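You operate a simulated robot arm through the tools that you are given. There is no shell and no other tool.

You are at the controls of a simulated robot arm. One attempt, no reset.

Task
Stand the screen upright, switch it off, wipe its dust off with the pad and switch it on.
Fine: put the pad back. What is to be rubbed or washed off counts as gone when no trace of it is left.

Only the result counts: the job must be done as asked and must still hold three seconds after the hand-in. Knocking over, shifting, dropping, spilling or breaking anything else fails it.

Robot
A 7-joint arm with a two-finger parallel gripper, fixed in place. Base frame: the origin is at the foot of the arm, x ahead of it, y to its left, z up. Units: m, degrees, N and s.
Its first joint turns from -149.0 to 149.0 degrees. Payload 3.43 kg.
The tool frame sits at the grasp point between the pads (the TCP): z along the fingers, y along the line on which they close. The tips reach 0.03 m beyond it. Largest opening 0.094 m; finger width 0.028, thickness 0.01; the body of the gripper, 0.05 by 0.096 m, starts 0.055 m behind the TCP.
Orientation is told as [roll, pitch, yaw] about the base's x, y, z axes, in that order, counted from this pose: with the fingers straight down and closing along the base's y, the tool's x points along the base's -x, its y along +y and its z along -z.

Tools
- The arm moves only by the tool move_arm. Its argument "moves" is a list of rows, each a list of 3 entries, a list of its own where there are three numbers: the shift along the tool's x, y, z in units of 40 mm (1.0 is 40 mm), then the turn, a rotation vector about the tool's x, y, z in units of 5 degrees (1.0 is 5 degrees), then the closure, from 0 (fully open) to 1 (shut). In form: [[[tx, ty, tz], [wx, wy, wz], claw], ...]. A call has 1 to 20 rows; each row shifts and turns the commanded pose from where the row before left it, along the tool's axes as they then stand. A call with a number of a shift or a turn outside -1 to 1 is refused whole. Rows are played at 5 a second. More than 0.05 m and 8.6 degrees between two rows, or a gripper value outside its range, and nothing of the call is played. Where a pose cannot be reached the arm comes as near as it can. A force on the tool above 60 N (or 10 N above the force at the start of the call, whichever is more), or a blocked arm, ends the call early, and 0.2 s more pass. Each finger travels about 0.045 m/s and halts on what it meets, pressing with about 38 N; the grip force reading is that of the motor and also rises with nothing between the fingers. The clock runs only during rows and for 0.2 s after the last one: add rows that do not move to give the fingers time. It gives the time, the measured TCP pose, the force on the tool (base axes), the opening and the grip force at its end, in the units of the frame above (readings bear some noise), with the torque about the TCP (base axes, N m) and any sound that the robot's microphone picked up.
- Cameras (640 x 400 px; columns grow to the right, rows downward): "scene" is fixed at [0.054, -0.4896, 1.4447]; the picture's right is [0.89, -0.46, 0.00], its down [-0.27, -0.53, -0.81] and it looks along [0.37, 0.72, -0.59] (base axes); focal length 333 px, centre (320, 200). "wrist" rides on the gripper at [0.076, 0.014, -0.103] in the tool frame; the picture's right is [-0.18, 0.98, 0.00], its down [-0.75, -0.14, -0.64] and it looks along [-0.63, -0.12, 0.77] (tool axes); focal length 243 px, centre (320, 200). There is no depth. A picture from a camera that has moved, and an enlarged one, comes with that camera's place and axes in the base frame and with its lens. The place of the scene camera against the robot may be out by one fixed shift of up to 0.012 m in any direction.
- capture(camera): a new picture of that camera. No time passes.
- zoom(camera, box): a new picture of the part [left, top, right, bottom] of that camera's present view, enlarged. No time passes.
- finish_job(): hands the job in; it is judged then, once.

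Nothing tells you positions but the pictures and the camera data. Unless the task says otherwise, let go and move clear before handing in.

The tools are called as a command line: name --argument value ..., lists and objects as JSON in quotes. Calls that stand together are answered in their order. move_arm: Moves the arm, as the interface text tells. Its arguments: {"type":"object","properties":{"moves":{"type":"array"}},"required":["moves"]} The other tools are called the same way: capture (camera) takes a picture; zoom (camera, box) takes an enlarged picture of a part of a camera's view; finish_job () hands the job in.

At the start:

```text
t: 0.0
position: [0.2501, -0.0003, 0.4329]
tcp_rot: [-0.1, 33.9, -0.3]
contact_force: [-0.5, -0.6, 0.5]
torque: [0.05, 0.03, -0.02]
gripper_width: 0.0937
finger_force: 0.0
```

scene: 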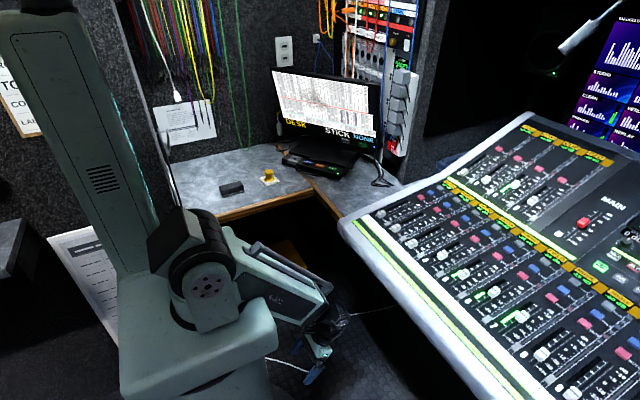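
wrist: 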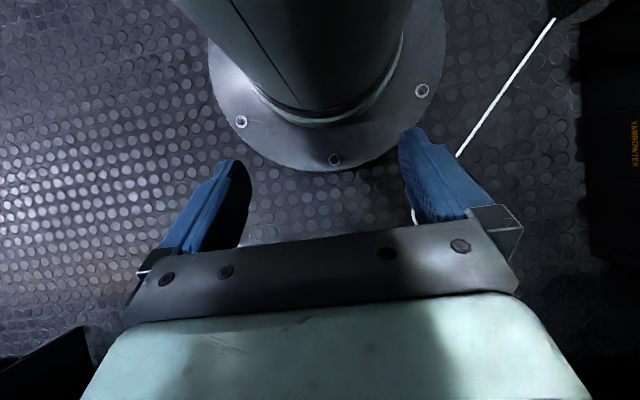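

I see a desk in the corner with a tilted screen on a stand, a dark pad and a yellow object on the desk. I'll zoom in to learn the details before moving.

zoom --camera "scene" --box '[250, 50, 430, 200]'

zoom --camera "scene" --box '[200, 130, 360, 220]'

zoom --camera "scene" --box '[260, 120, 380, 195]'

```text
2.67 times, centred on (340, 125) of scene
camera zoom: at [0.054, -0.4896, 1.4447], right [0.89, -0.46, 0.0], down [-0.27, -0.53, -0.81], along [0.37, 0.72, -0.59], focal length 888 px, centre (267, 400)
```

zoom: 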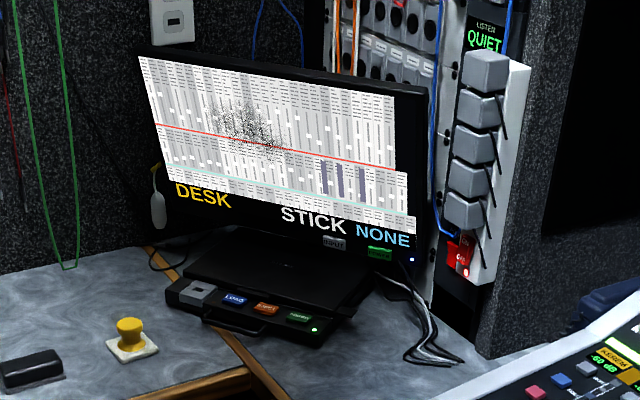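

```text
4.00 times, centred on (280, 175) of scene
camera zoom: at [0.054, -0.4896, 1.4447], right [0.89, -0.46, 0.0], down [-0.27, -0.53, -0.81], along [0.37, 0.72, -0.59], focal length 1332 px, centre (480, 300)
```

zoom: 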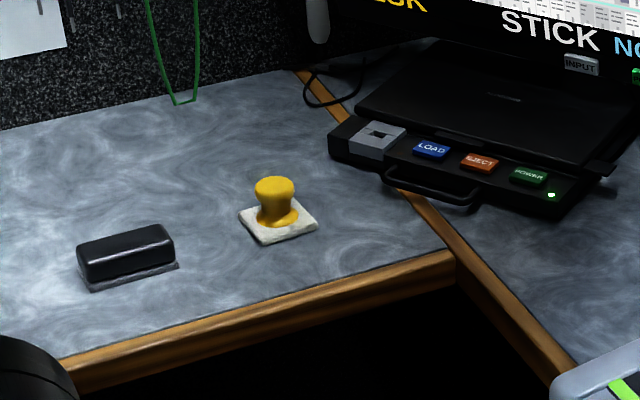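

```text
5.33 times, centred on (320, 158) of scene
camera zoom: at [0.054, -0.4896, 1.4447], right [0.89, -0.46, 0.0], down [-0.27, -0.53, -0.81], along [0.37, 0.72, -0.59], focal length 1775 px, centre (320, 427)
```

zoom: 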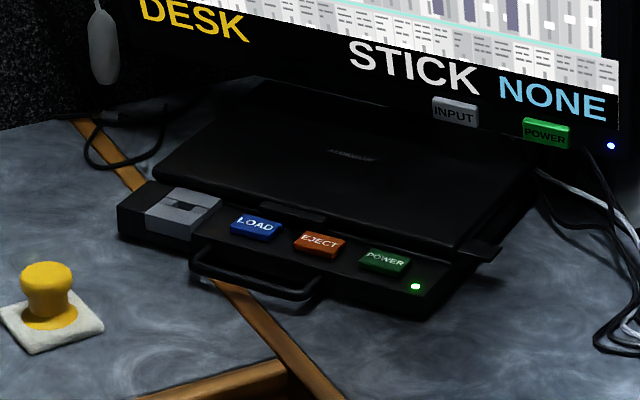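

The desk carries a monitor (screen with dust specks, INPUT/POWER buttons), a separate flat player, a black block and a yellow knobbed pad. I'll raise the arm straight up first, to get clear of desk and console heights before looking closer.

move_arm --moves '[[[0.558, 0, -0.83], [0, 0, 0], 0], [[0.558, 0, -0.83], [0, 0, 0], 0], [[0.558, 0, -0.83], [0, 0, 0], 0], [[0.558, 0, -0.83], [0, 0, 0], 0], [[0.558, 0, -0.83], [0, 0, 0], 0], [[0.558, 0, -0.83], [0, 0, 0], 0], [[0.558, 0, -0.83], [0, 0, 0], 0], [[0.558, 0, -0.83], [0, 0, 0], 0]]'

capture --camera "scene"

capture --camera "wrist"

```text
t: 1.7
position: [0.3062, -0.0028, 0.5526]
tcp_rot: [-0.2, 44.5, -0.2]
contact_force: [0.1, 0.5, -0.3]
torque: [-0.02, 0.01, 0.0]
gripper_width: 0.094
finger_force: 0.1
out of reach, approached as far as the arm can: row 1, 2, 3, 4, 5, 6, 7, 8
stopped in row 8: the arm was blocked; the commanded pose is now the measured one
```

```text
taken
```

scene: 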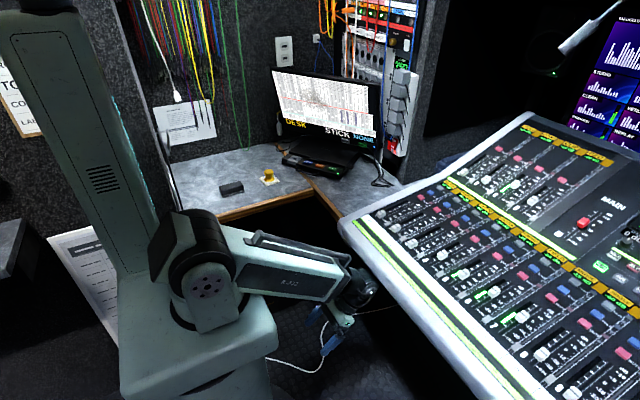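

```text
taken
camera wrist: at [0.3243, 0.0113, 0.6808], right [0.14, 0.98, -0.13], down [0.99, -0.15, -0.07], along [-0.09, -0.12, -0.99], focal length 243 px, centre (320, 200)
```

wrist: 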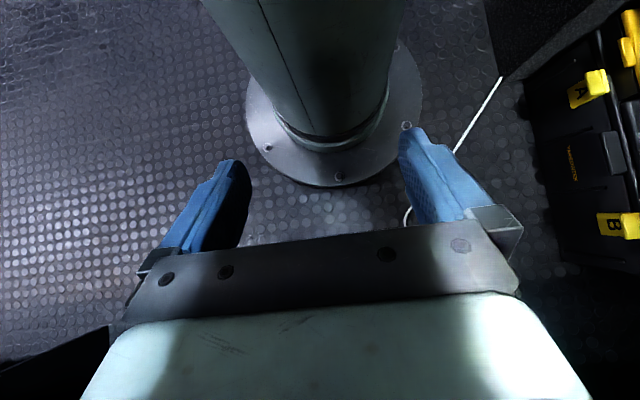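

The arm folded against its joint limits close to its base, so it must work further out. The console blocks straight ahead, so I'll swing the first joint left about 50° at this low radius (free space in front of the desk), then rise and extend.

move_arm --moves '[[[0, 0.667, 0], [0.7, 0, -0.713], 0], [[0, 0.667, 0], [0.7, 0, -0.713], 0], [[0, 0.667, 0], [0.7, 0, -0.713], 0], [[0, 0.667, 0], [0.7, 0, -0.713], 0], [[0, 0.667, 0], [0.7, 0, -0.713], 0], [[0, 0.667, 0], [0.7, 0, -0.713], 0], [[0, 0.667, 0], [0.7, 0, -0.713], 0], [[0, 0.667, 0], [0.7, 0, -0.713], 0], [[0, 0.667, 0], [0.7, 0, -0.713], 0], [[0, 0.667, 0], [0.7, 0, -0.713], 0]]'

capture --camera "scene"

```text
t: 3.9
position: [0.2159, 0.2384, 0.5475]
tcp_rot: [-0.1, 44.5, 49.6]
contact_force: [0.4, 0.0, -0.5]
torque: [-0.02, 0.01, 0.01]
gripper_width: 0.0939
finger_force: 0.1
out of reach, approached as far as the arm can: row 1
```

```text
taken
```

scene: 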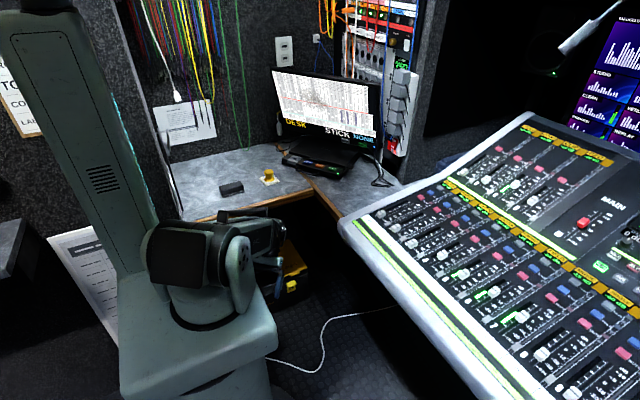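

capture --camera "wrist"

zoom --camera "scene" --box '[140, 140, 400, 300]'

```text
taken
camera wrist: at [0.2154, 0.2606, 0.6759], right [-0.66, 0.74, -0.13], down [0.75, 0.66, -0.07], along [0.04, -0.14, -0.99], focal length 243 px, centre (320, 200)
```

wrist: 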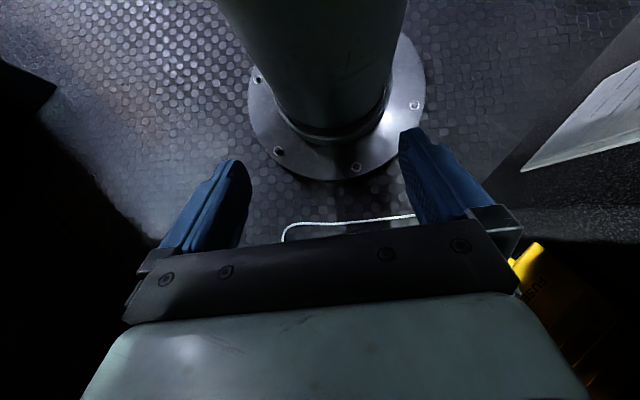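

```text
2.46 times, centred on (270, 220) of scene
camera zoom: at [0.054, -0.4896, 1.4447], right [0.89, -0.46, 0.0], down [-0.27, -0.53, -0.81], along [0.37, 0.72, -0.59], focal length 819 px, centre (443, 151)
```

zoom: 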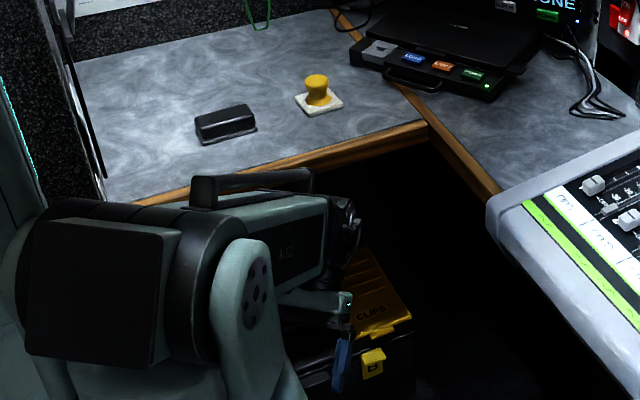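

The desk top is about z≈0.7–0.78 from the ray geometry, with its front edge at y≈0.42–0.5 and the right wing beyond x≈0.5. I'll turn back slightly to face the open corner, then extend and rise while straightening the tool to point down.

move_arm --moves '[[[0, -0.7, 0], [-0.7, 0, 0.713], 0], [[0, -0.7, 0], [-0.7, 0, 0.713], 0], [[-0.713, 0, -0.7], [0, 0, 0], 0], [[0.239, 0, -0.957], [0, -0.89, 0], 0], [[0.164, 0, -0.973], [0, -0.89, 0], 0], [[0.088, 0, -0.982], [0, -0.89, 0], 0], [[0.011, 0, -0.987], [0, -0.89, 0], 0], [[-0.065, 0, -0.984], [0, -0.89, 0], 0], [[-0.141, 0, -0.976], [0, -0.89, 0], 0], [[-0.216, 0, -0.962], [0, -0.89, 0], 0], [[-0.29, 0, -0.943], [0, -0.89, 0], 0], [[-0.362, 0, -0.917], [0, -0.89, 0], 0], [[-0.432, 0, -0.886], [0, -0.89, 0], 0]]'

capture --camera "scene"

capture --camera "wrist"

```text
t: 6.7
position: [0.4405, 0.352, 0.8887]
tcp_rot: [0.0, 0.0, 39.6]
contact_force: [-0.6, 0.9, -0.8]
torque: [0.03, -0.04, -0.01]
gripper_width: 0.0939
finger_force: 0.0
```

```text
taken
```

scene: 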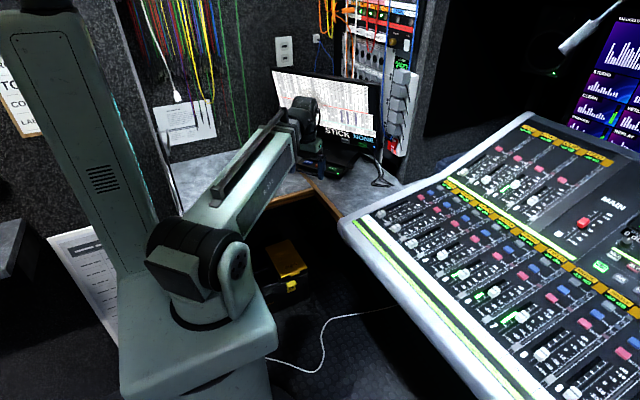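

```text
taken
camera wrist: at [0.372, 0.3149, 0.9929], right [-0.49, 0.87, 0.0], down [0.67, 0.37, 0.64], along [0.56, 0.31, -0.77], focal length 243 px, centre (320, 200)
```

wrist: 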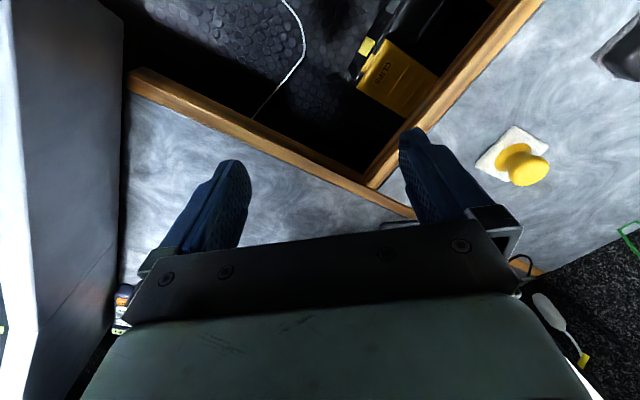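

The desk top comes out at z≈0.71 by triangulation, with the yellow-knobbed white pad at about [0.39, 0.61]. I'll zoom in on what the wrist camera sees of the pad and the black block.

zoom --camera "wrist" --box '[440, 80, 600, 220]'

zoom --camera "wrist" --box '[540, 0, 640, 100]'

zoom --camera "scene" --box '[210, 160, 300, 210]'

zoom --camera "scene" --box '[265, 60, 425, 160]'

```text
2.86 times, centred on (520, 150) of wrist
camera zoom: at [0.372, 0.3149, 0.9929], right [-0.49, 0.87, 0.0], down [0.67, 0.37, 0.64], along [0.56, 0.31, -0.77], focal length 693 px, centre (-251, 343)
```

zoom: 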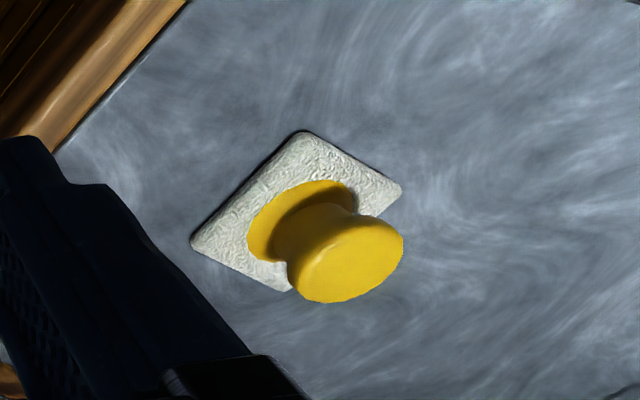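

```text
4.00 times, centred on (590, 50) of wrist
camera zoom: at [0.372, 0.3149, 0.9929], right [-0.49, 0.87, 0.0], down [0.67, 0.37, 0.64], along [0.56, 0.31, -0.77], focal length 970 px, centre (-760, 800)
```

zoom: 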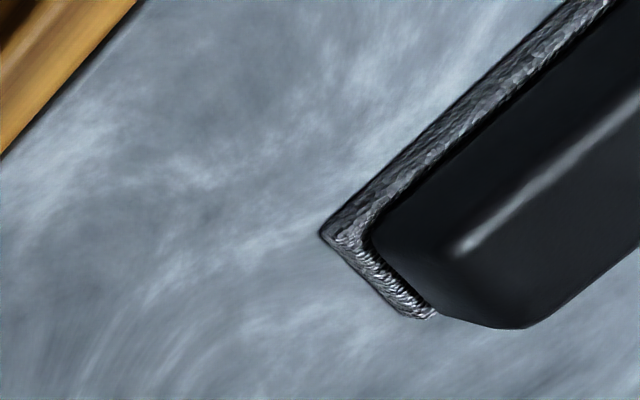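

```text
7.11 times, centred on (255, 185) of scene
camera zoom: at [0.054, -0.4896, 1.4447], right [0.89, -0.46, 0.0], down [-0.27, -0.53, -0.81], along [0.37, 0.72, -0.59], focal length 2367 px, centre (782, 307)
```

zoom: 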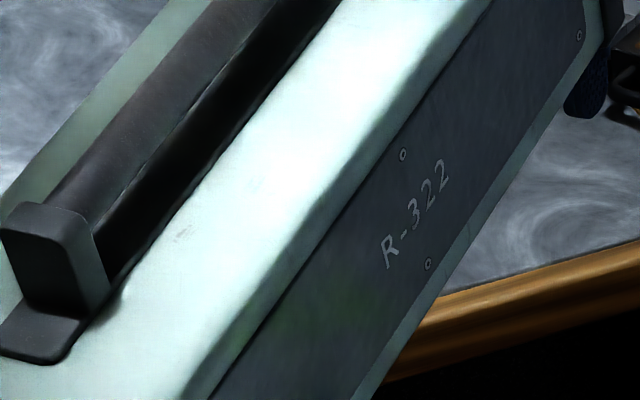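

```text
4.00 times, centred on (345, 110) of scene
camera zoom: at [0.054, -0.4896, 1.4447], right [0.89, -0.46, 0.0], down [-0.27, -0.53, -0.81], along [0.37, 0.72, -0.59], focal length 1332 px, centre (220, 560)
```

zoom: 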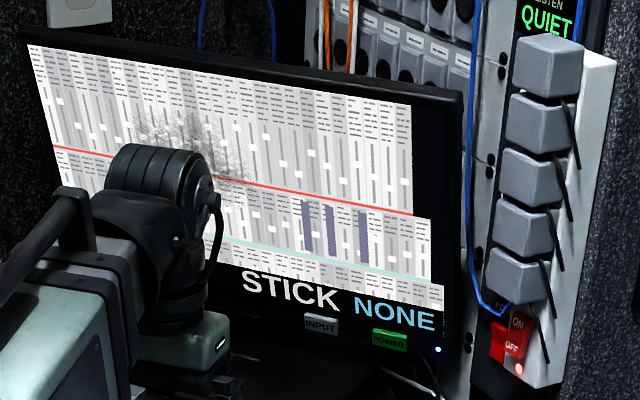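

The white pad with a yellow knob and the black block with grey felt are both candidates, and the monitor seems to lean. I'll raise the hand and tilt it outward so the wrist camera can view the monitor from the front.

move_arm --moves '[[[-0.1, 0, -0.55], [0, -1, 0], 0], [[-0.148, 0, -0.539], [0, -1, 0], 0], [[-0.194, 0, -0.524], [0, -1, 0], 0], [[-0.239, 0, -0.505], [0, -1, 0], 0], [[-0.282, 0, -0.483], [0, -1, 0], 0], [[-0.323, 0, -0.456], [0, -1, 0], 0], [[-0.362, 0, -0.426], [0, -1, 0], 0], [[-0.397, 0, -0.393], [0, -1, 0], 0], [[-0.43, 0, -0.357], [0, -1, 0], 0], [[-0.46, 0, -0.318], [0, -1, 0], 0], [[-0.485, 0, -0.277], [0, -1, 0], 0]]'

capture --camera "wrist"

capture --camera "scene"

```text
t: 9.1
position: [0.4967, 0.4023, 1.1455]
tcp_rot: [-0.2, -55.2, 39.8]
contact_force: [-0.4, 0.7, 0.1]
torque: [0.03, -0.03, -0.01]
gripper_width: 0.094
finger_force: 0.1
out of reach, approached as far as the arm can: row 4, 5, 6, 7, 8, 10
```

```text
taken
camera wrist: at [0.3888, 0.3308, 1.1431], right [-0.55, 0.82, 0.15], down [0.02, -0.17, 0.99], along [0.84, 0.54, 0.08], focal length 243 px, centre (320, 200)
```

wrist: 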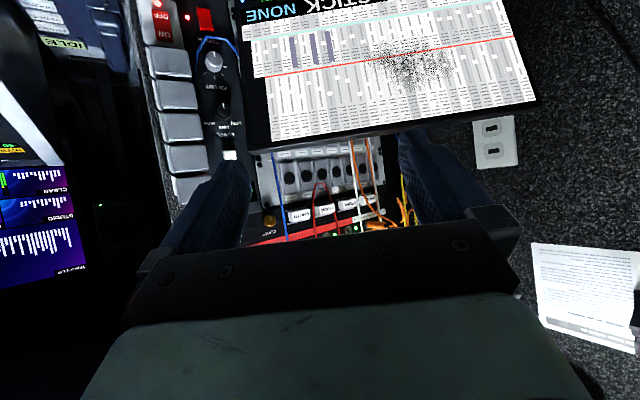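

```text
taken
```

scene: 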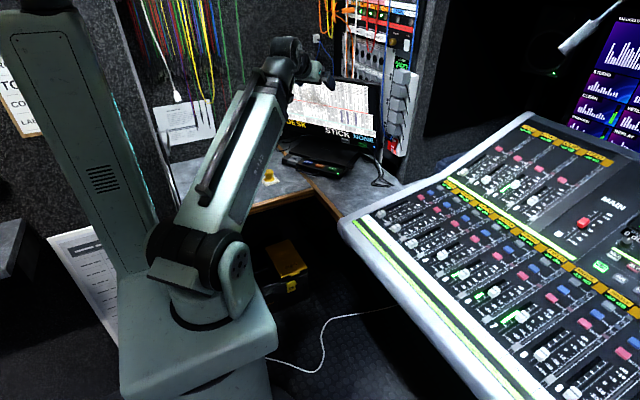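

move_arm --moves '[[[0.819, 0, 0.574], [0, 0, 0], 0], [[0.819, 0, 0.574], [0, 0, 0], 0], [[0.819, 0, 0.574], [0, 0, 0], 0], [[0.819, 0, 0.574], [0, 0, 0], 0]]'

capture --camera "wrist"

zoom --camera "wrist" --box '[230, 0, 550, 200]'

```text
t: 10.1
position: [0.5383, 0.4398, 1.009]
tcp_rot: [-0.2, -54.9, 39.8]
contact_force: [0.6, 0.3, 0.3]
torque: [0.02, 0.01, -0.01]
gripper_width: 0.094
finger_force: 0.2
out of reach, approached as far as the arm can: row 1, 2, 3, 4
```

```text
taken
camera wrist: at [0.4292, 0.3693, 1.0069], right [-0.55, 0.82, 0.15], down [0.02, -0.17, 0.99], along [0.84, 0.54, 0.08], focal length 243 px, centre (320, 200)
```

wrist: 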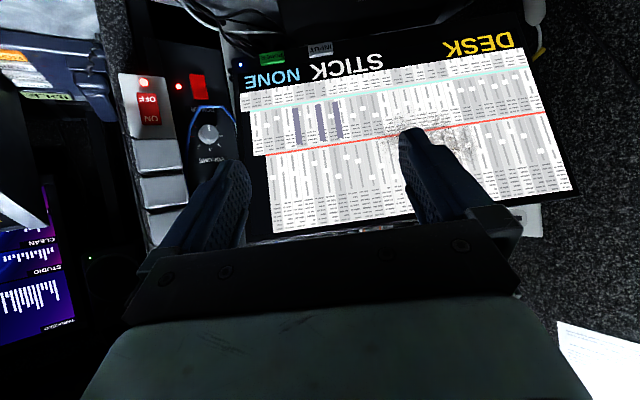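

```text
2.00 times, centred on (390, 100) of wrist
camera zoom: at [0.4292, 0.3693, 1.0069], right [-0.55, 0.82, 0.15], down [0.02, -0.17, 0.99], along [0.84, 0.54, 0.08], focal length 485 px, centre (180, 400)
```

zoom: 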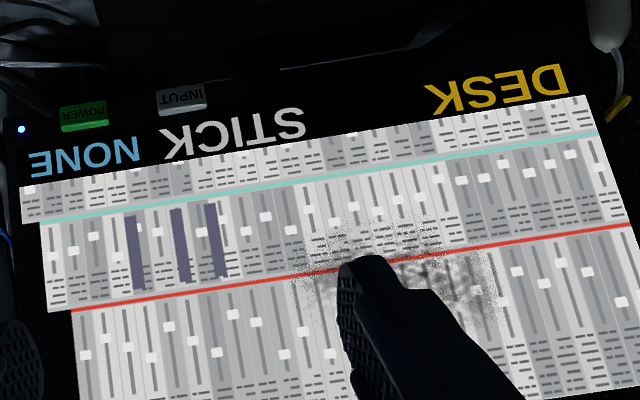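

The monitor's bottom row of buttons is at z≈0.807 (POWER ≈[0.79,0.55], INPUT ≈[0.74,0.61], LED ≈[0.82,0.51]) and its top seems to lean toward the robot by 10–15°. I'll swing left for a side view of the monitor and its stand.

move_arm --moves '[[[0, 1, 0], [-0.54, 0, -0.379], 0], [[0, 1, 0], [-0.54, 0, -0.379], 0], [[0, 1, 0], [-0.54, 0, -0.379], 0], [[0, 1, 0], [-0.54, 0, -0.379], 0], [[0, 1, 0], [-0.54, 0, -0.379], 0], [[0, 1, 0], [-0.54, 0, -0.379], 0], [[0, 1, 0], [-0.54, 0, -0.379], 0], [[0, 1, 0], [-0.54, 0, -0.379], 0]]'

capture --camera "wrist"

capture --camera "scene"

```text
t: 11.9
position: [0.2923, 0.6391, 1.0048]
tcp_rot: [-0.3, -55.0, 66.3]
contact_force: [-0.2, 0.2, -0.3]
torque: [0.0, -0.02, -0.01]
gripper_width: 0.0943
finger_force: 0.0
```

```text
taken
camera wrist: at [0.2269, 0.5283, 1.0033], right [-0.86, 0.49, 0.15], down [0.09, -0.14, 0.99], along [0.51, 0.86, 0.08], focal length 243 px, centre (320, 200)
```

wrist: 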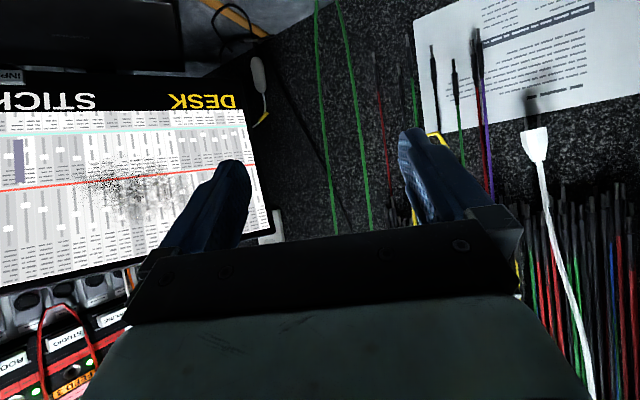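

```text
taken
```

scene: 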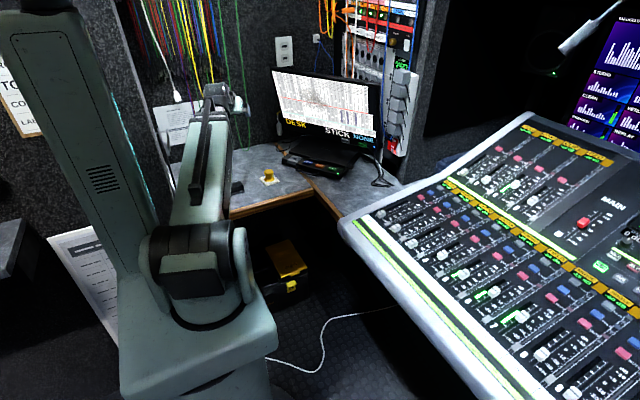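

The monitor plane leans about 12° forward, facing roughly yaw 35–39°. Next I'll tilt the hand down over the desk to inspect the two pad candidates closely.

move_arm --moves '[[[0.211, 0, -0.084], [0, 1, 0], 0], [[0.218, 0, -0.065], [0, 1, 0], 0], [[0.222, 0, -0.046], [0, 1, 0], 0], [[0.226, 0, -0.026], [0, 1, 0], 0], [[0.228, 0, -0.007], [0, 1, 0], 0], [[0.227, 0, 0.013], [0, 1, 0], 0], [[0.225, 0, 0.033], [0, 1, 0], 0], [[0.222, 0, 0.052], [0, 1, 0], 0], [[0.216, 0, 0.072], [0, 1, 0], 0], [[0.209, 0, 0.09], [0, 1, 0], 0], [[0.2, 0, 0.108], [0, 1, 0], 0]]'

capture --camera "wrist"

zoom --camera "wrist" --box '[160, 0, 480, 200]'

```text
t: 14.3
position: [0.2582, 0.5623, 0.9519]
tcp_rot: [-0.3, 0.0, 66.1]
contact_force: [0.1, -0.2, 0.9]
torque: [0.01, -0.01, 0.01]
gripper_width: 0.0943
finger_force: 0.1
```

```text
taken
camera wrist: at [0.2131, 0.4984, 1.0564], right [-0.82, 0.57, 0.0], down [0.43, 0.63, 0.64], along [0.37, 0.53, -0.77], focal length 243 px, centre (320, 200)
```

wrist: 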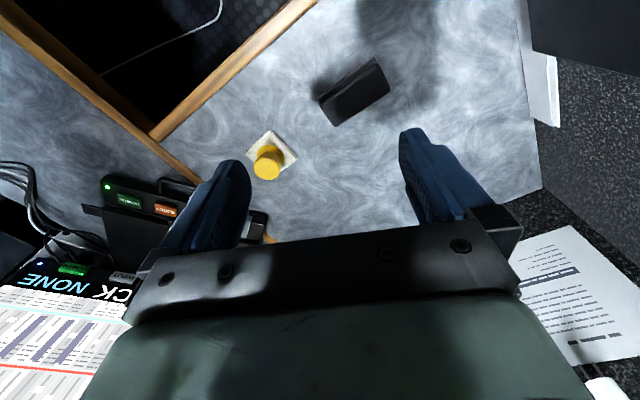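

```text
2.00 times, centred on (320, 100) of wrist
camera zoom: at [0.2131, 0.4984, 1.0564], right [-0.82, 0.57, 0.0], down [0.43, 0.63, 0.64], along [0.37, 0.53, -0.77], focal length 485 px, centre (320, 400)
```

zoom: 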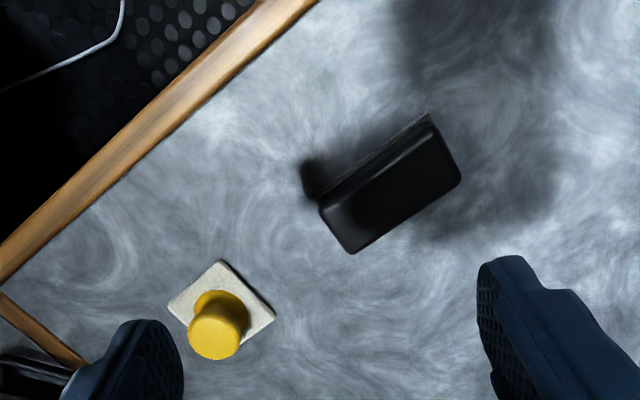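

The white fluffy square with the yellow knob is the pad (about 62 mm square, centre ≈[0.39, 0.615], knob top z≈0.75); the black block looks like a board eraser. Let me zoom in on the monitor's foot and the deck in this view.

zoom --camera "wrist" --box '[0, 140, 300, 340]'

zoom --camera "scene" --box '[265, 120, 405, 200]'

zoom --camera "scene" --box '[262, 60, 392, 140]'

```text
2.00 times, centred on (150, 240) of wrist
camera zoom: at [0.2131, 0.4984, 1.0564], right [-0.82, 0.57, 0.0], down [0.43, 0.63, 0.64], along [0.37, 0.53, -0.77], focal length 485 px, centre (660, 120)
```

zoom: 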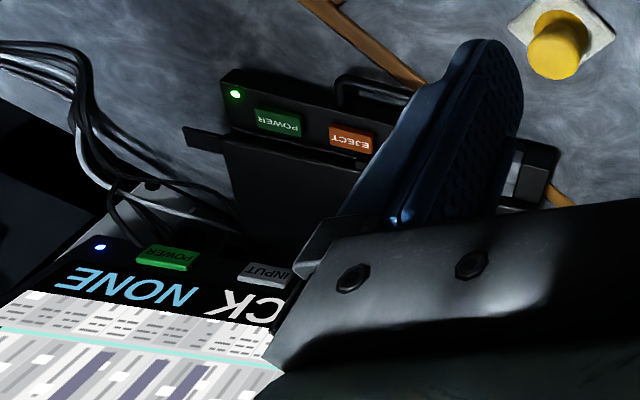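

```text
4.57 times, centred on (335, 160) of scene
camera zoom: at [0.054, -0.4896, 1.4447], right [0.89, -0.46, 0.0], down [-0.27, -0.53, -0.81], along [0.37, 0.72, -0.59], focal length 1522 px, centre (251, 383)
```

zoom: 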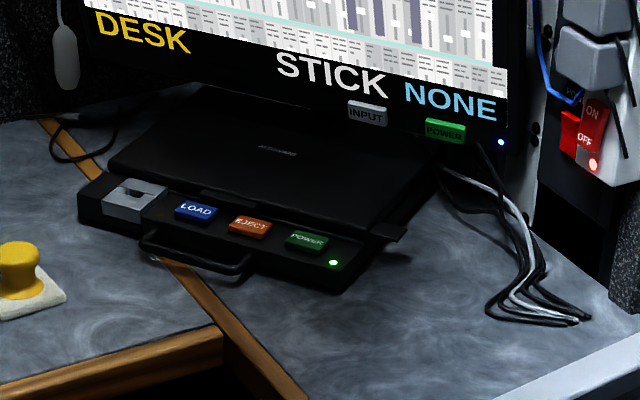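

```text
4.92 times, centred on (327, 100) of scene
camera zoom: at [0.054, -0.4896, 1.4447], right [0.89, -0.46, 0.0], down [-0.27, -0.53, -0.81], along [0.37, 0.72, -0.59], focal length 1639 px, centre (286, 692)
```

zoom: 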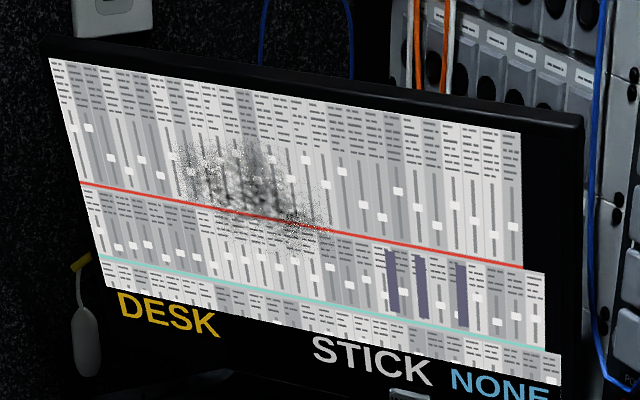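

The deck in front of the monitor also has a flat lid with a side tab and its own POWER button, so I want a closer look at it. I'll swing back to about yaw 43° and look down on it.

move_arm --moves '[[[0, -1, -0.3], [0, 0, 0.74], 0], [[0, -1, -0.3], [0, 0, 0.74], 0], [[0, -1, -0.3], [0, 0, 0.74], 0], [[0, -1, -0.3], [0, 0, 0.74], 0], [[0, -1, -0.3], [0, 0, 0.74], 0], [[0, -1, -0.3], [0, 0, 0.74], 0]]'

capture --camera "wrist"

zoom --camera "wrist" --box '[200, 80, 440, 240]'

```text
t: 15.7
position: [0.4565, 0.429, 1.0216]
tcp_rot: [0.0, 0.1, 43.8]
contact_force: [0.4, -0.1, 0.2]
torque: [0.04, -0.02, 0.03]
gripper_width: 0.0943
finger_force: 0.0
```

```text
taken
camera wrist: at [0.3908, 0.3869, 1.1261], right [-0.55, 0.84, 0.0], down [0.64, 0.42, 0.64], along [0.54, 0.35, -0.77], focal length 243 px, centre (320, 200)
```

wrist: 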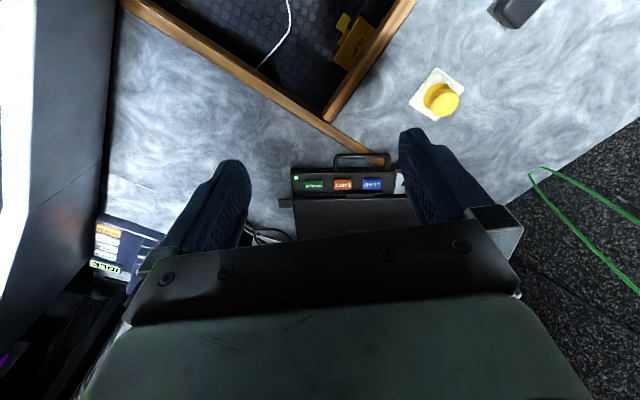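

```text
2.50 times, centred on (320, 160) of wrist
camera zoom: at [0.3908, 0.3869, 1.1261], right [-0.55, 0.84, 0.0], down [0.64, 0.42, 0.64], along [0.54, 0.35, -0.77], focal length 606 px, centre (320, 300)
```

zoom: 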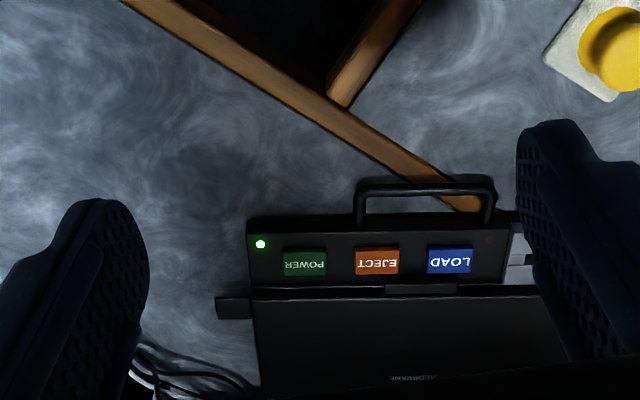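

zoom --camera "scene" --box '[310, 130, 370, 170]'

zoom --camera "scene" --box '[278, 140, 338, 180]'

zoom --camera "scene" --box '[290, 80, 338, 112]'

zoom --camera "scene" --box '[335, 120, 395, 165]'

```text
10.00 times, centred on (340, 150) of scene
camera zoom: at [0.054, -0.4896, 1.4447], right [0.89, -0.46, 0.0], down [-0.27, -0.53, -0.81], along [0.37, 0.72, -0.59], focal length 3329 px, centre (120, 700)
```

zoom: 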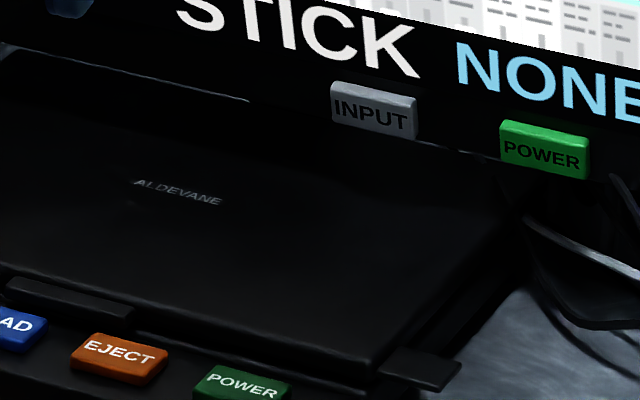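

```text
10.00 times, centred on (308, 160) of scene
camera zoom: at [0.054, -0.4896, 1.4447], right [0.89, -0.46, 0.0], down [-0.27, -0.53, -0.81], along [0.37, 0.72, -0.59], focal length 3329 px, centre (440, 600)
```

zoom: 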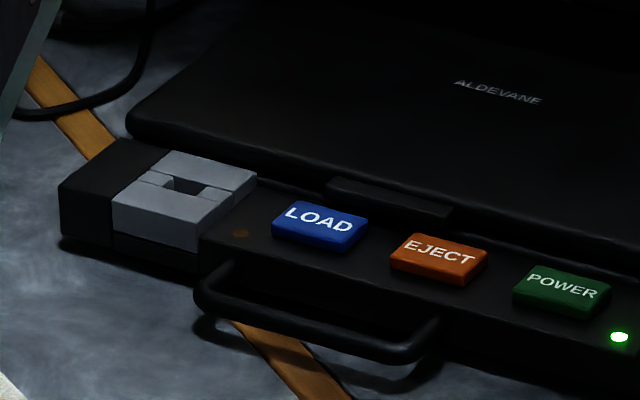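

```text
12.50 times, centred on (314, 96) of scene
camera zoom: at [0.054, -0.4896, 1.4447], right [0.89, -0.46, 0.0], down [-0.27, -0.53, -0.81], along [0.37, 0.72, -0.59], focal length 4161 px, centre (395, 1500)
```

zoom: 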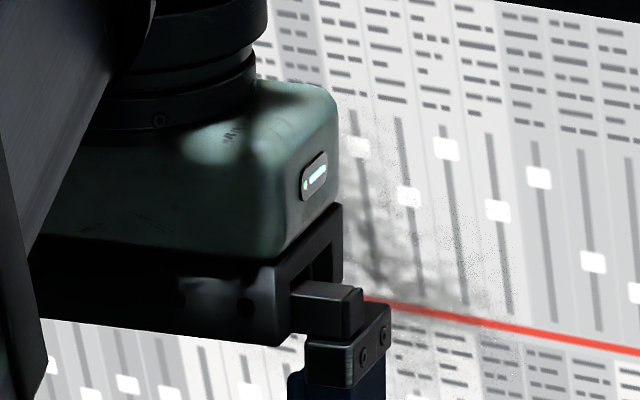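

```text
8.89 times, centred on (365, 142) of scene
camera zoom: at [0.054, -0.4896, 1.4447], right [0.89, -0.46, 0.0], down [-0.27, -0.53, -0.81], along [0.37, 0.72, -0.59], focal length 2959 px, centre (-80, 711)
```

zoom: 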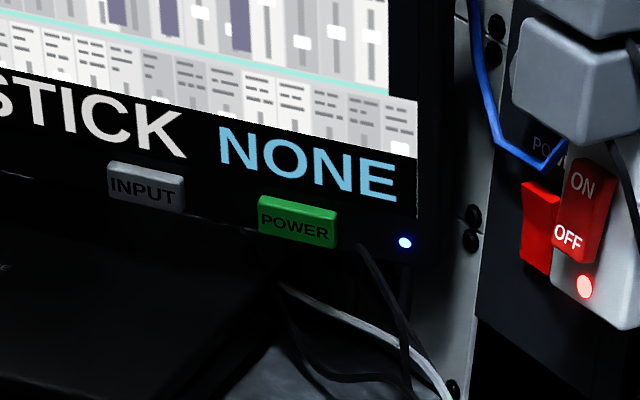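

The deck carries a memory stick and its own buttons, while the monitor shows the mixing desk, bears visible dust and leans forward; I take the monitor as "the screen". I'll rise to look over the monitor's top at its stand and what lies behind it.

move_arm --moves '[[[-0.5, 0, -0.9], [0, 0, 0], 0.5], [[-0.5, 0, -0.9], [0, 0, 0], 1], [[-0.5, 0, -0.9], [0, 0, 0], 1], [[-0.5, 0, -0.9], [0, 0, 0], 1], [[-0.5, 0, -0.9], [0, 0, 0], 1]]'

capture --camera "wrist"

capture --camera "scene"

```text
t: 16.5
position: [0.5027, 0.4752, 1.1157]
tcp_rot: [-0.1, -1.4, 43.8]
contact_force: [6.4, 7.0, -15.7]
torque: [0.02, -0.16, -0.06]
gripper_width: 0.0234
finger_force: 0.1
out of reach, approached as far as the arm can: row 3, 4
stopped in row 4: the force on the tool passed its limit at 66 N (the readings are from after the stop); the commanded pose is now the measured one
```

```text
taken
camera wrist: at [0.4354, 0.4326, 1.2178], right [-0.55, 0.84, 0.0], down [0.63, 0.41, 0.66], along [0.55, 0.36, -0.75], focal length 243 px, centre (320, 200)
```

wrist: 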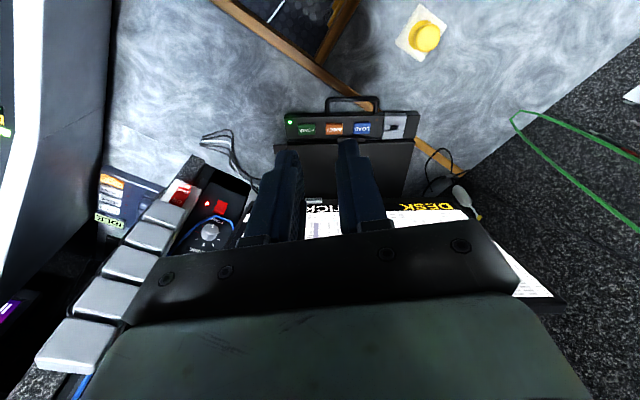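

```text
taken
```

scene: 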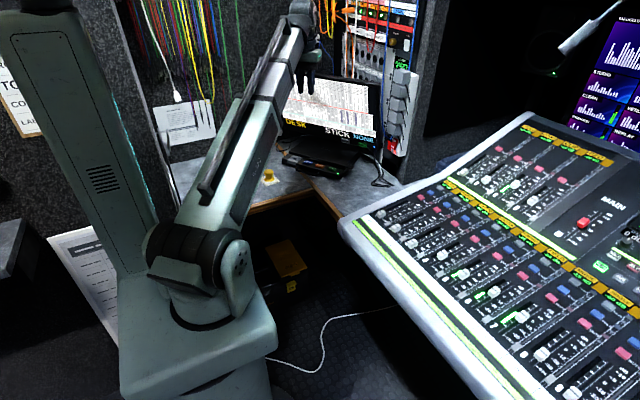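

move_arm --moves '[[[0, 0, 0], [0, 0, 0], 1], [[0, 0, 0], [0, 0, 0], 1]]'

zoom --camera "scene" --box '[240, 0, 360, 110]'

```text
t: 17.1
position: [0.5018, 0.4775, 1.116]
tcp_rot: [-0.1, -1.3, 43.8]
contact_force: [10.7, 10.4, -27.5]
torque: [0.36, -0.52, -0.05]
gripper_width: 0.0001
finger_force: 25.7
```

```text
3.64 times, centred on (300, 55) of scene
camera zoom: at [0.054, -0.4896, 1.4447], right [0.89, -0.46, 0.0], down [-0.27, -0.53, -0.81], along [0.37, 0.72, -0.59], focal length 1210 px, centre (393, 727)
```

zoom: 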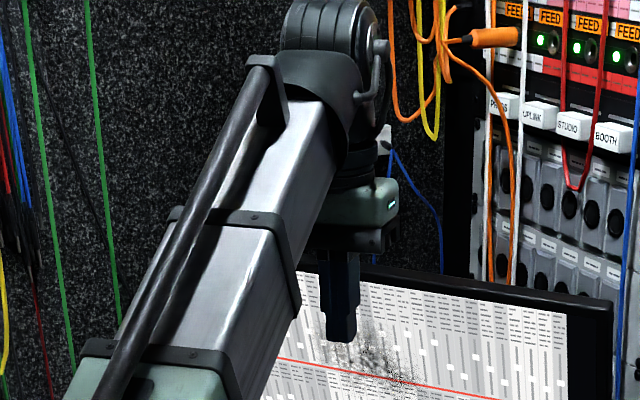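

The hand presses its own forearm at this high, tool-down pose (steady 27 N reading). I'll back down along the path I came.

move_arm --moves '[[[0.3, 0, 0.6], [0, 0, 0], 1], [[0.3, 0, 0.6], [0, 0, 0], 1], [[0.2, 0, 0.6], [0, 0, 0], 1], [[0, 0, 0], [0, 0, 0], 1]]'

capture --camera "wrist"

```text
t: 18.1
position: [0.479, 0.4568, 1.0417]
tcp_rot: [-0.1, -1.2, 43.8]
contact_force: [-0.1, -0.3, 0.4]
torque: [0.02, -0.02, 0.03]
gripper_width: 0.0003
finger_force: 32.4
```

```text
taken
camera wrist: at [0.4128, 0.4127, 1.1441], right [-0.55, 0.84, 0.0], down [0.63, 0.41, 0.66], along [0.55, 0.36, -0.75], focal length 243 px, centre (320, 200)
```

wrist: 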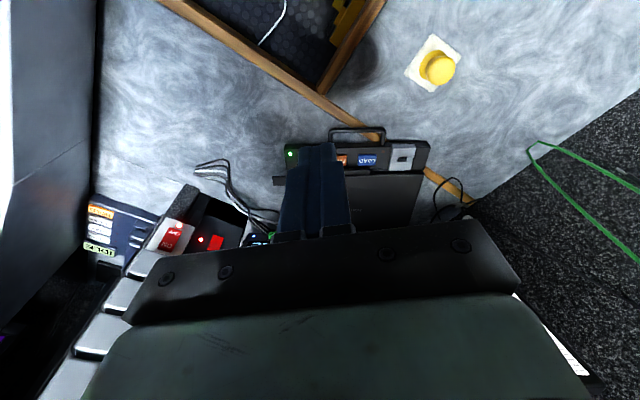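

Clear again. Now I'll tilt the closed fingers outward in front of the upper centre of the screen, ready to push its top edge back.

move_arm --moves '[[[-0.251, 0, -0.045], [0, -1, 0], 1], [[-0.254, 0, -0.024], [0, -1, 0], 1], [[-0.255, 0, -0.001], [0, -1, 0], 1], [[-0.254, 0, 0.021], [0, -1, 0], 1], [[-0.251, 0, 0.043], [0, -1, 0], 1], [[-0.247, 0, 0.065], [0, -1, 0], 1], [[-0.24, 0, 0.086], [0, -1, 0], 1], [[-0.231, 0, 0.107], [0, -1, 0], 1], [[-0.222, 0, 0.126], [0, -1, 0], 1], [[-0.21, 0, 0.145], [0, -1, 0], 1], [[-0.196, 0, 0.163], [0, -1, 0], 1], [[-0.181, 0, 0.179], [0, -1, 0], 1], [[-0.165, 0, 0.195], [0, -1, 0], 1], [[-0.148, 0, 0.208], [0, -1, 0], 1]]'

capture --camera "wrist"

capture --camera "scene"

```text
t: 21.1
position: [0.5813, 0.5528, 1.0713]
tcp_rot: [-0.3, -71.3, 44.0]
contact_force: [0.1, 0.2, 0.4]
torque: [0.0, 0.04, 0.02]
gripper_width: 0.0
finger_force: 33.6
```

```text
taken
camera wrist: at [0.4834, 0.4785, 1.0339], right [-0.64, 0.75, 0.17], down [-0.17, -0.35, 0.92], along [0.75, 0.56, 0.35], focal length 243 px, centre (320, 200)
```

wrist: 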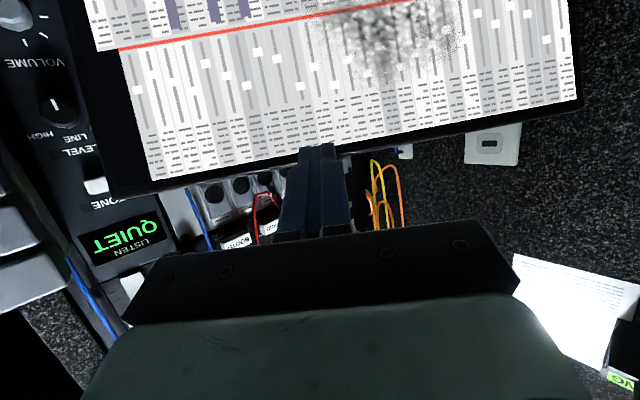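

```text
taken
```

scene: 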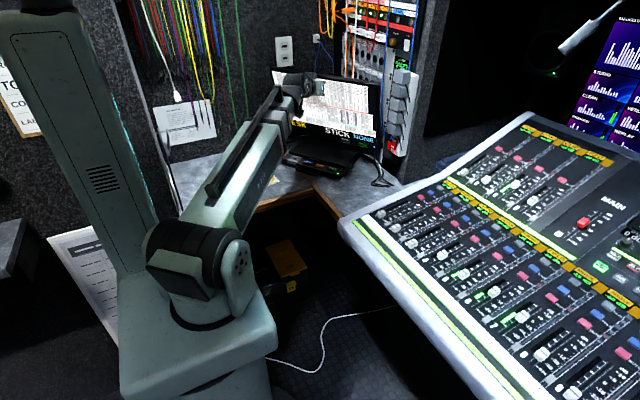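

The top edge of the screen runs from about [0.513,0.842] to [0.781,0.465] at z≈1.08, n≈0.9055 against 0.959 at z=0.84 — a 12.6° forward lean. I'll bring the closed fingertips close to the top centre and then nudge.

move_arm --moves '[[[-0.257, 0.33, 0.758], [0, 0, 0], 1], [[-0.257, 0.32, 0.758], [0, 0, 0], 1], [[-0.064, 0, 0.19], [0, 0, 0], 1], [[0, 0, 0], [0, 0, 0], 1]]'

capture --camera "wrist"

zoom --camera "scene" --box '[250, 50, 410, 170]'

```text
t: 22.1
position: [0.6145, 0.6209, 1.0701]
tcp_rot: [-0.4, -71.1, 44.1]
contact_force: [-0.1, -1.0, -0.3]
torque: [0.02, 0.01, 0.02]
gripper_width: 0.0001
finger_force: 32.8
```

```text
taken
camera wrist: at [0.5171, 0.5474, 1.0334], right [-0.64, 0.75, 0.17], down [-0.17, -0.35, 0.92], along [0.75, 0.56, 0.35], focal length 243 px, centre (320, 200)
```

wrist: 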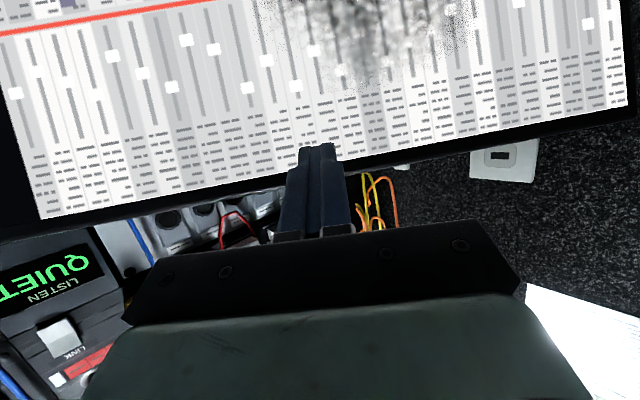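

```text
3.33 times, centred on (330, 110) of scene
camera zoom: at [0.054, -0.4896, 1.4447], right [0.89, -0.46, 0.0], down [-0.27, -0.53, -0.81], along [0.37, 0.72, -0.59], focal length 1110 px, centre (287, 500)
```

zoom: 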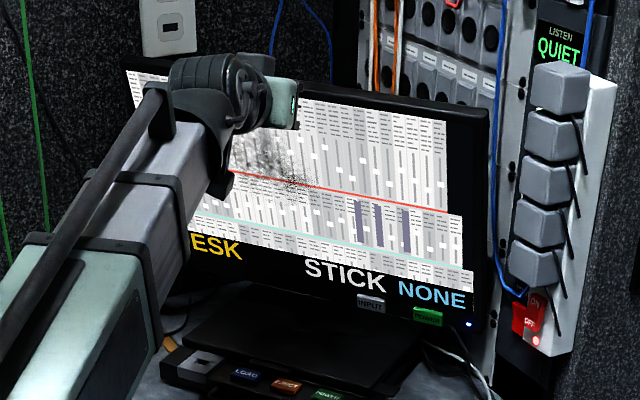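

move_arm --moves '[[[-0.032, 0, 0.095], [0, 0, 0], 1], [[-0.032, 0, 0.095], [0, 0, 0], 1], [[-0.032, 0, 0.095], [0, 0, 0], 1], [[-0.032, 0, 0.095], [0, 0, 0], 1], [[-0.032, 0, 0.095], [0, 0, 0], 1], [[-0.032, 0, 0.095], [0, 0, 0], 1]]'

zoom --camera "scene" --box '[250, 50, 410, 170]'

```text
t: 23.5
position: [0.6331, 0.6374, 1.071]
tcp_rot: [-0.4, -71.4, 44.1]
contact_force: [-5.4, -5.6, 3.7]
torque: [0.09, -0.19, -0.07]
gripper_width: 0.0002
finger_force: 33.1
```

```text
3.33 times, centred on (330, 110) of scene
camera zoom: at [0.054, -0.4896, 1.4447], right [0.89, -0.46, 0.0], down [-0.27, -0.53, -0.81], along [0.37, 0.72, -0.59], focal length 1110 px, centre (287, 500)
```

zoom: 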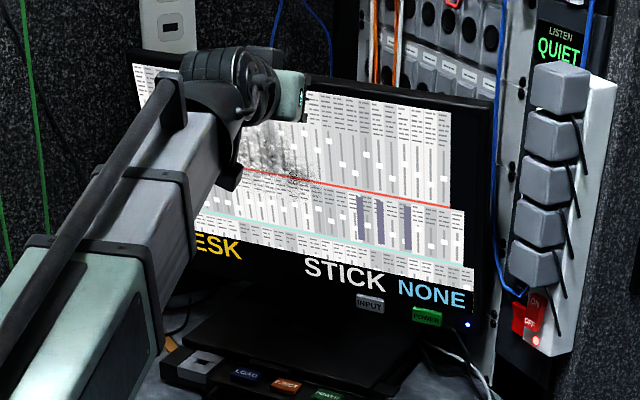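

The screen turns about its bottom hinge under a light ~8 N push, confirming it is the tilting screen. I'll push about 40 mm further and then measure the tilt.

move_arm --moves '[[[-0.04, 0, 0.118], [0, 0, 0], 1], [[-0.04, 0, 0.118], [0, 0, 0], 1], [[-0.04, 0, 0.118], [0, 0, 0], 1], [[-0.04, 0, 0.118], [0, 0, 0], 1], [[-0.04, 0, 0.118], [0, 0, 0], 1], [[-0.04, 0, 0.118], [0, 0, 0], 1], [[-0.04, 0, 0.118], [0, 0, 0], 1], [[-0.04, 0, 0.118], [0, 0, 0], 1]]'

zoom --camera "scene" --box '[250, 50, 410, 170]'

capture --camera "wrist"

```text
t: 25.3
position: [0.6616, 0.6634, 1.0723]
tcp_rot: [-0.4, -71.3, 44.1]
contact_force: [-4.3, -8.6, 6.0]
torque: [0.11, -0.2, -0.2]
gripper_width: 0.0
finger_force: 33.4
```

```text
3.33 times, centred on (330, 110) of scene
camera zoom: at [0.054, -0.4896, 1.4447], right [0.89, -0.46, 0.0], down [-0.27, -0.53, -0.81], along [0.37, 0.72, -0.59], focal length 1110 px, centre (287, 500)
```

zoom: 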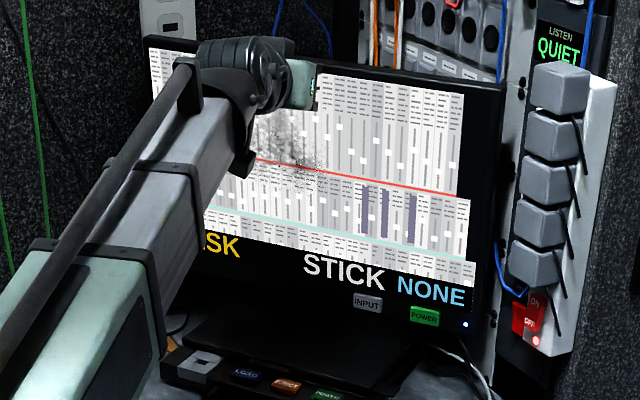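

```text
taken
camera wrist: at [0.563, 0.5905, 1.0349], right [-0.64, 0.75, 0.17], down [-0.17, -0.35, 0.92], along [0.75, 0.56, 0.35], focal length 243 px, centre (320, 200)
```

wrist: 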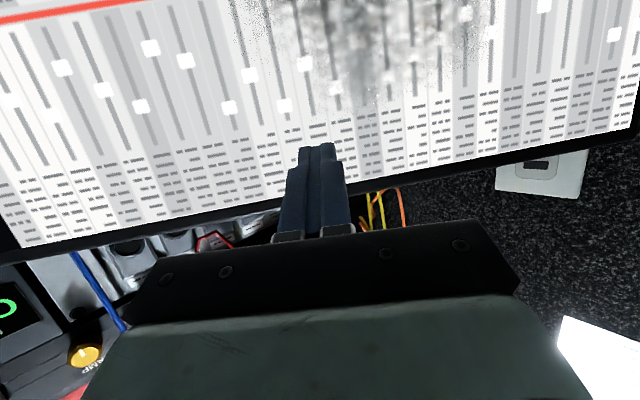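

The right edge now looks almost vertical (I estimate 1.5–2.5° of lean remaining). I'll back off and take a full view to measure the tilt properly before the last nudge.

move_arm --moves '[[[0.32, 0, -0.947], [0, 0, 0], 1], [[0.32, 0, -0.947], [0, 0, 0], 1], [[0.32, 0, -0.947], [0, 0, 0], 1], [[0.32, 0, -0.947], [0, 0, 0], 1], [[0, 0, 0], [0, 1, 0], 1], [[0, 0, 0], [0, 1, 0], 1], [[0, 0, 0], [0, 1, 0], 1], [[0, 0, 0], [0, 1, 0], 1]]'

capture --camera "wrist"

zoom --camera "scene" --box '[250, 50, 410, 170]'

```text
t: 27.1
position: [0.546, 0.554, 1.0711]
tcp_rot: [-0.3, -51.1, 43.9]
contact_force: [0.1, 0.1, 0.2]
torque: [-0.03, -0.02, 0.01]
gripper_width: 0.0
finger_force: 33.1
```

```text
taken
camera wrist: at [0.4433, 0.4757, 1.0786], right [-0.6, 0.79, 0.14], down [0.08, -0.12, 0.99], along [0.8, 0.6, 0.01], focal length 243 px, centre (320, 200)
```

wrist: 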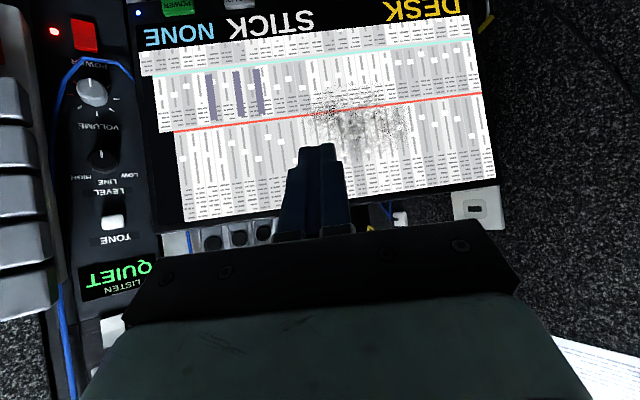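

```text
3.33 times, centred on (330, 110) of scene
camera zoom: at [0.054, -0.4896, 1.4447], right [0.89, -0.46, 0.0], down [-0.27, -0.53, -0.81], along [0.37, 0.72, -0.59], focal length 1110 px, centre (287, 500)
```

zoom: 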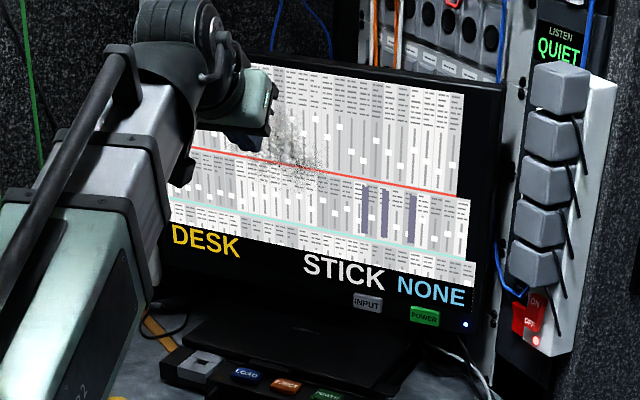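

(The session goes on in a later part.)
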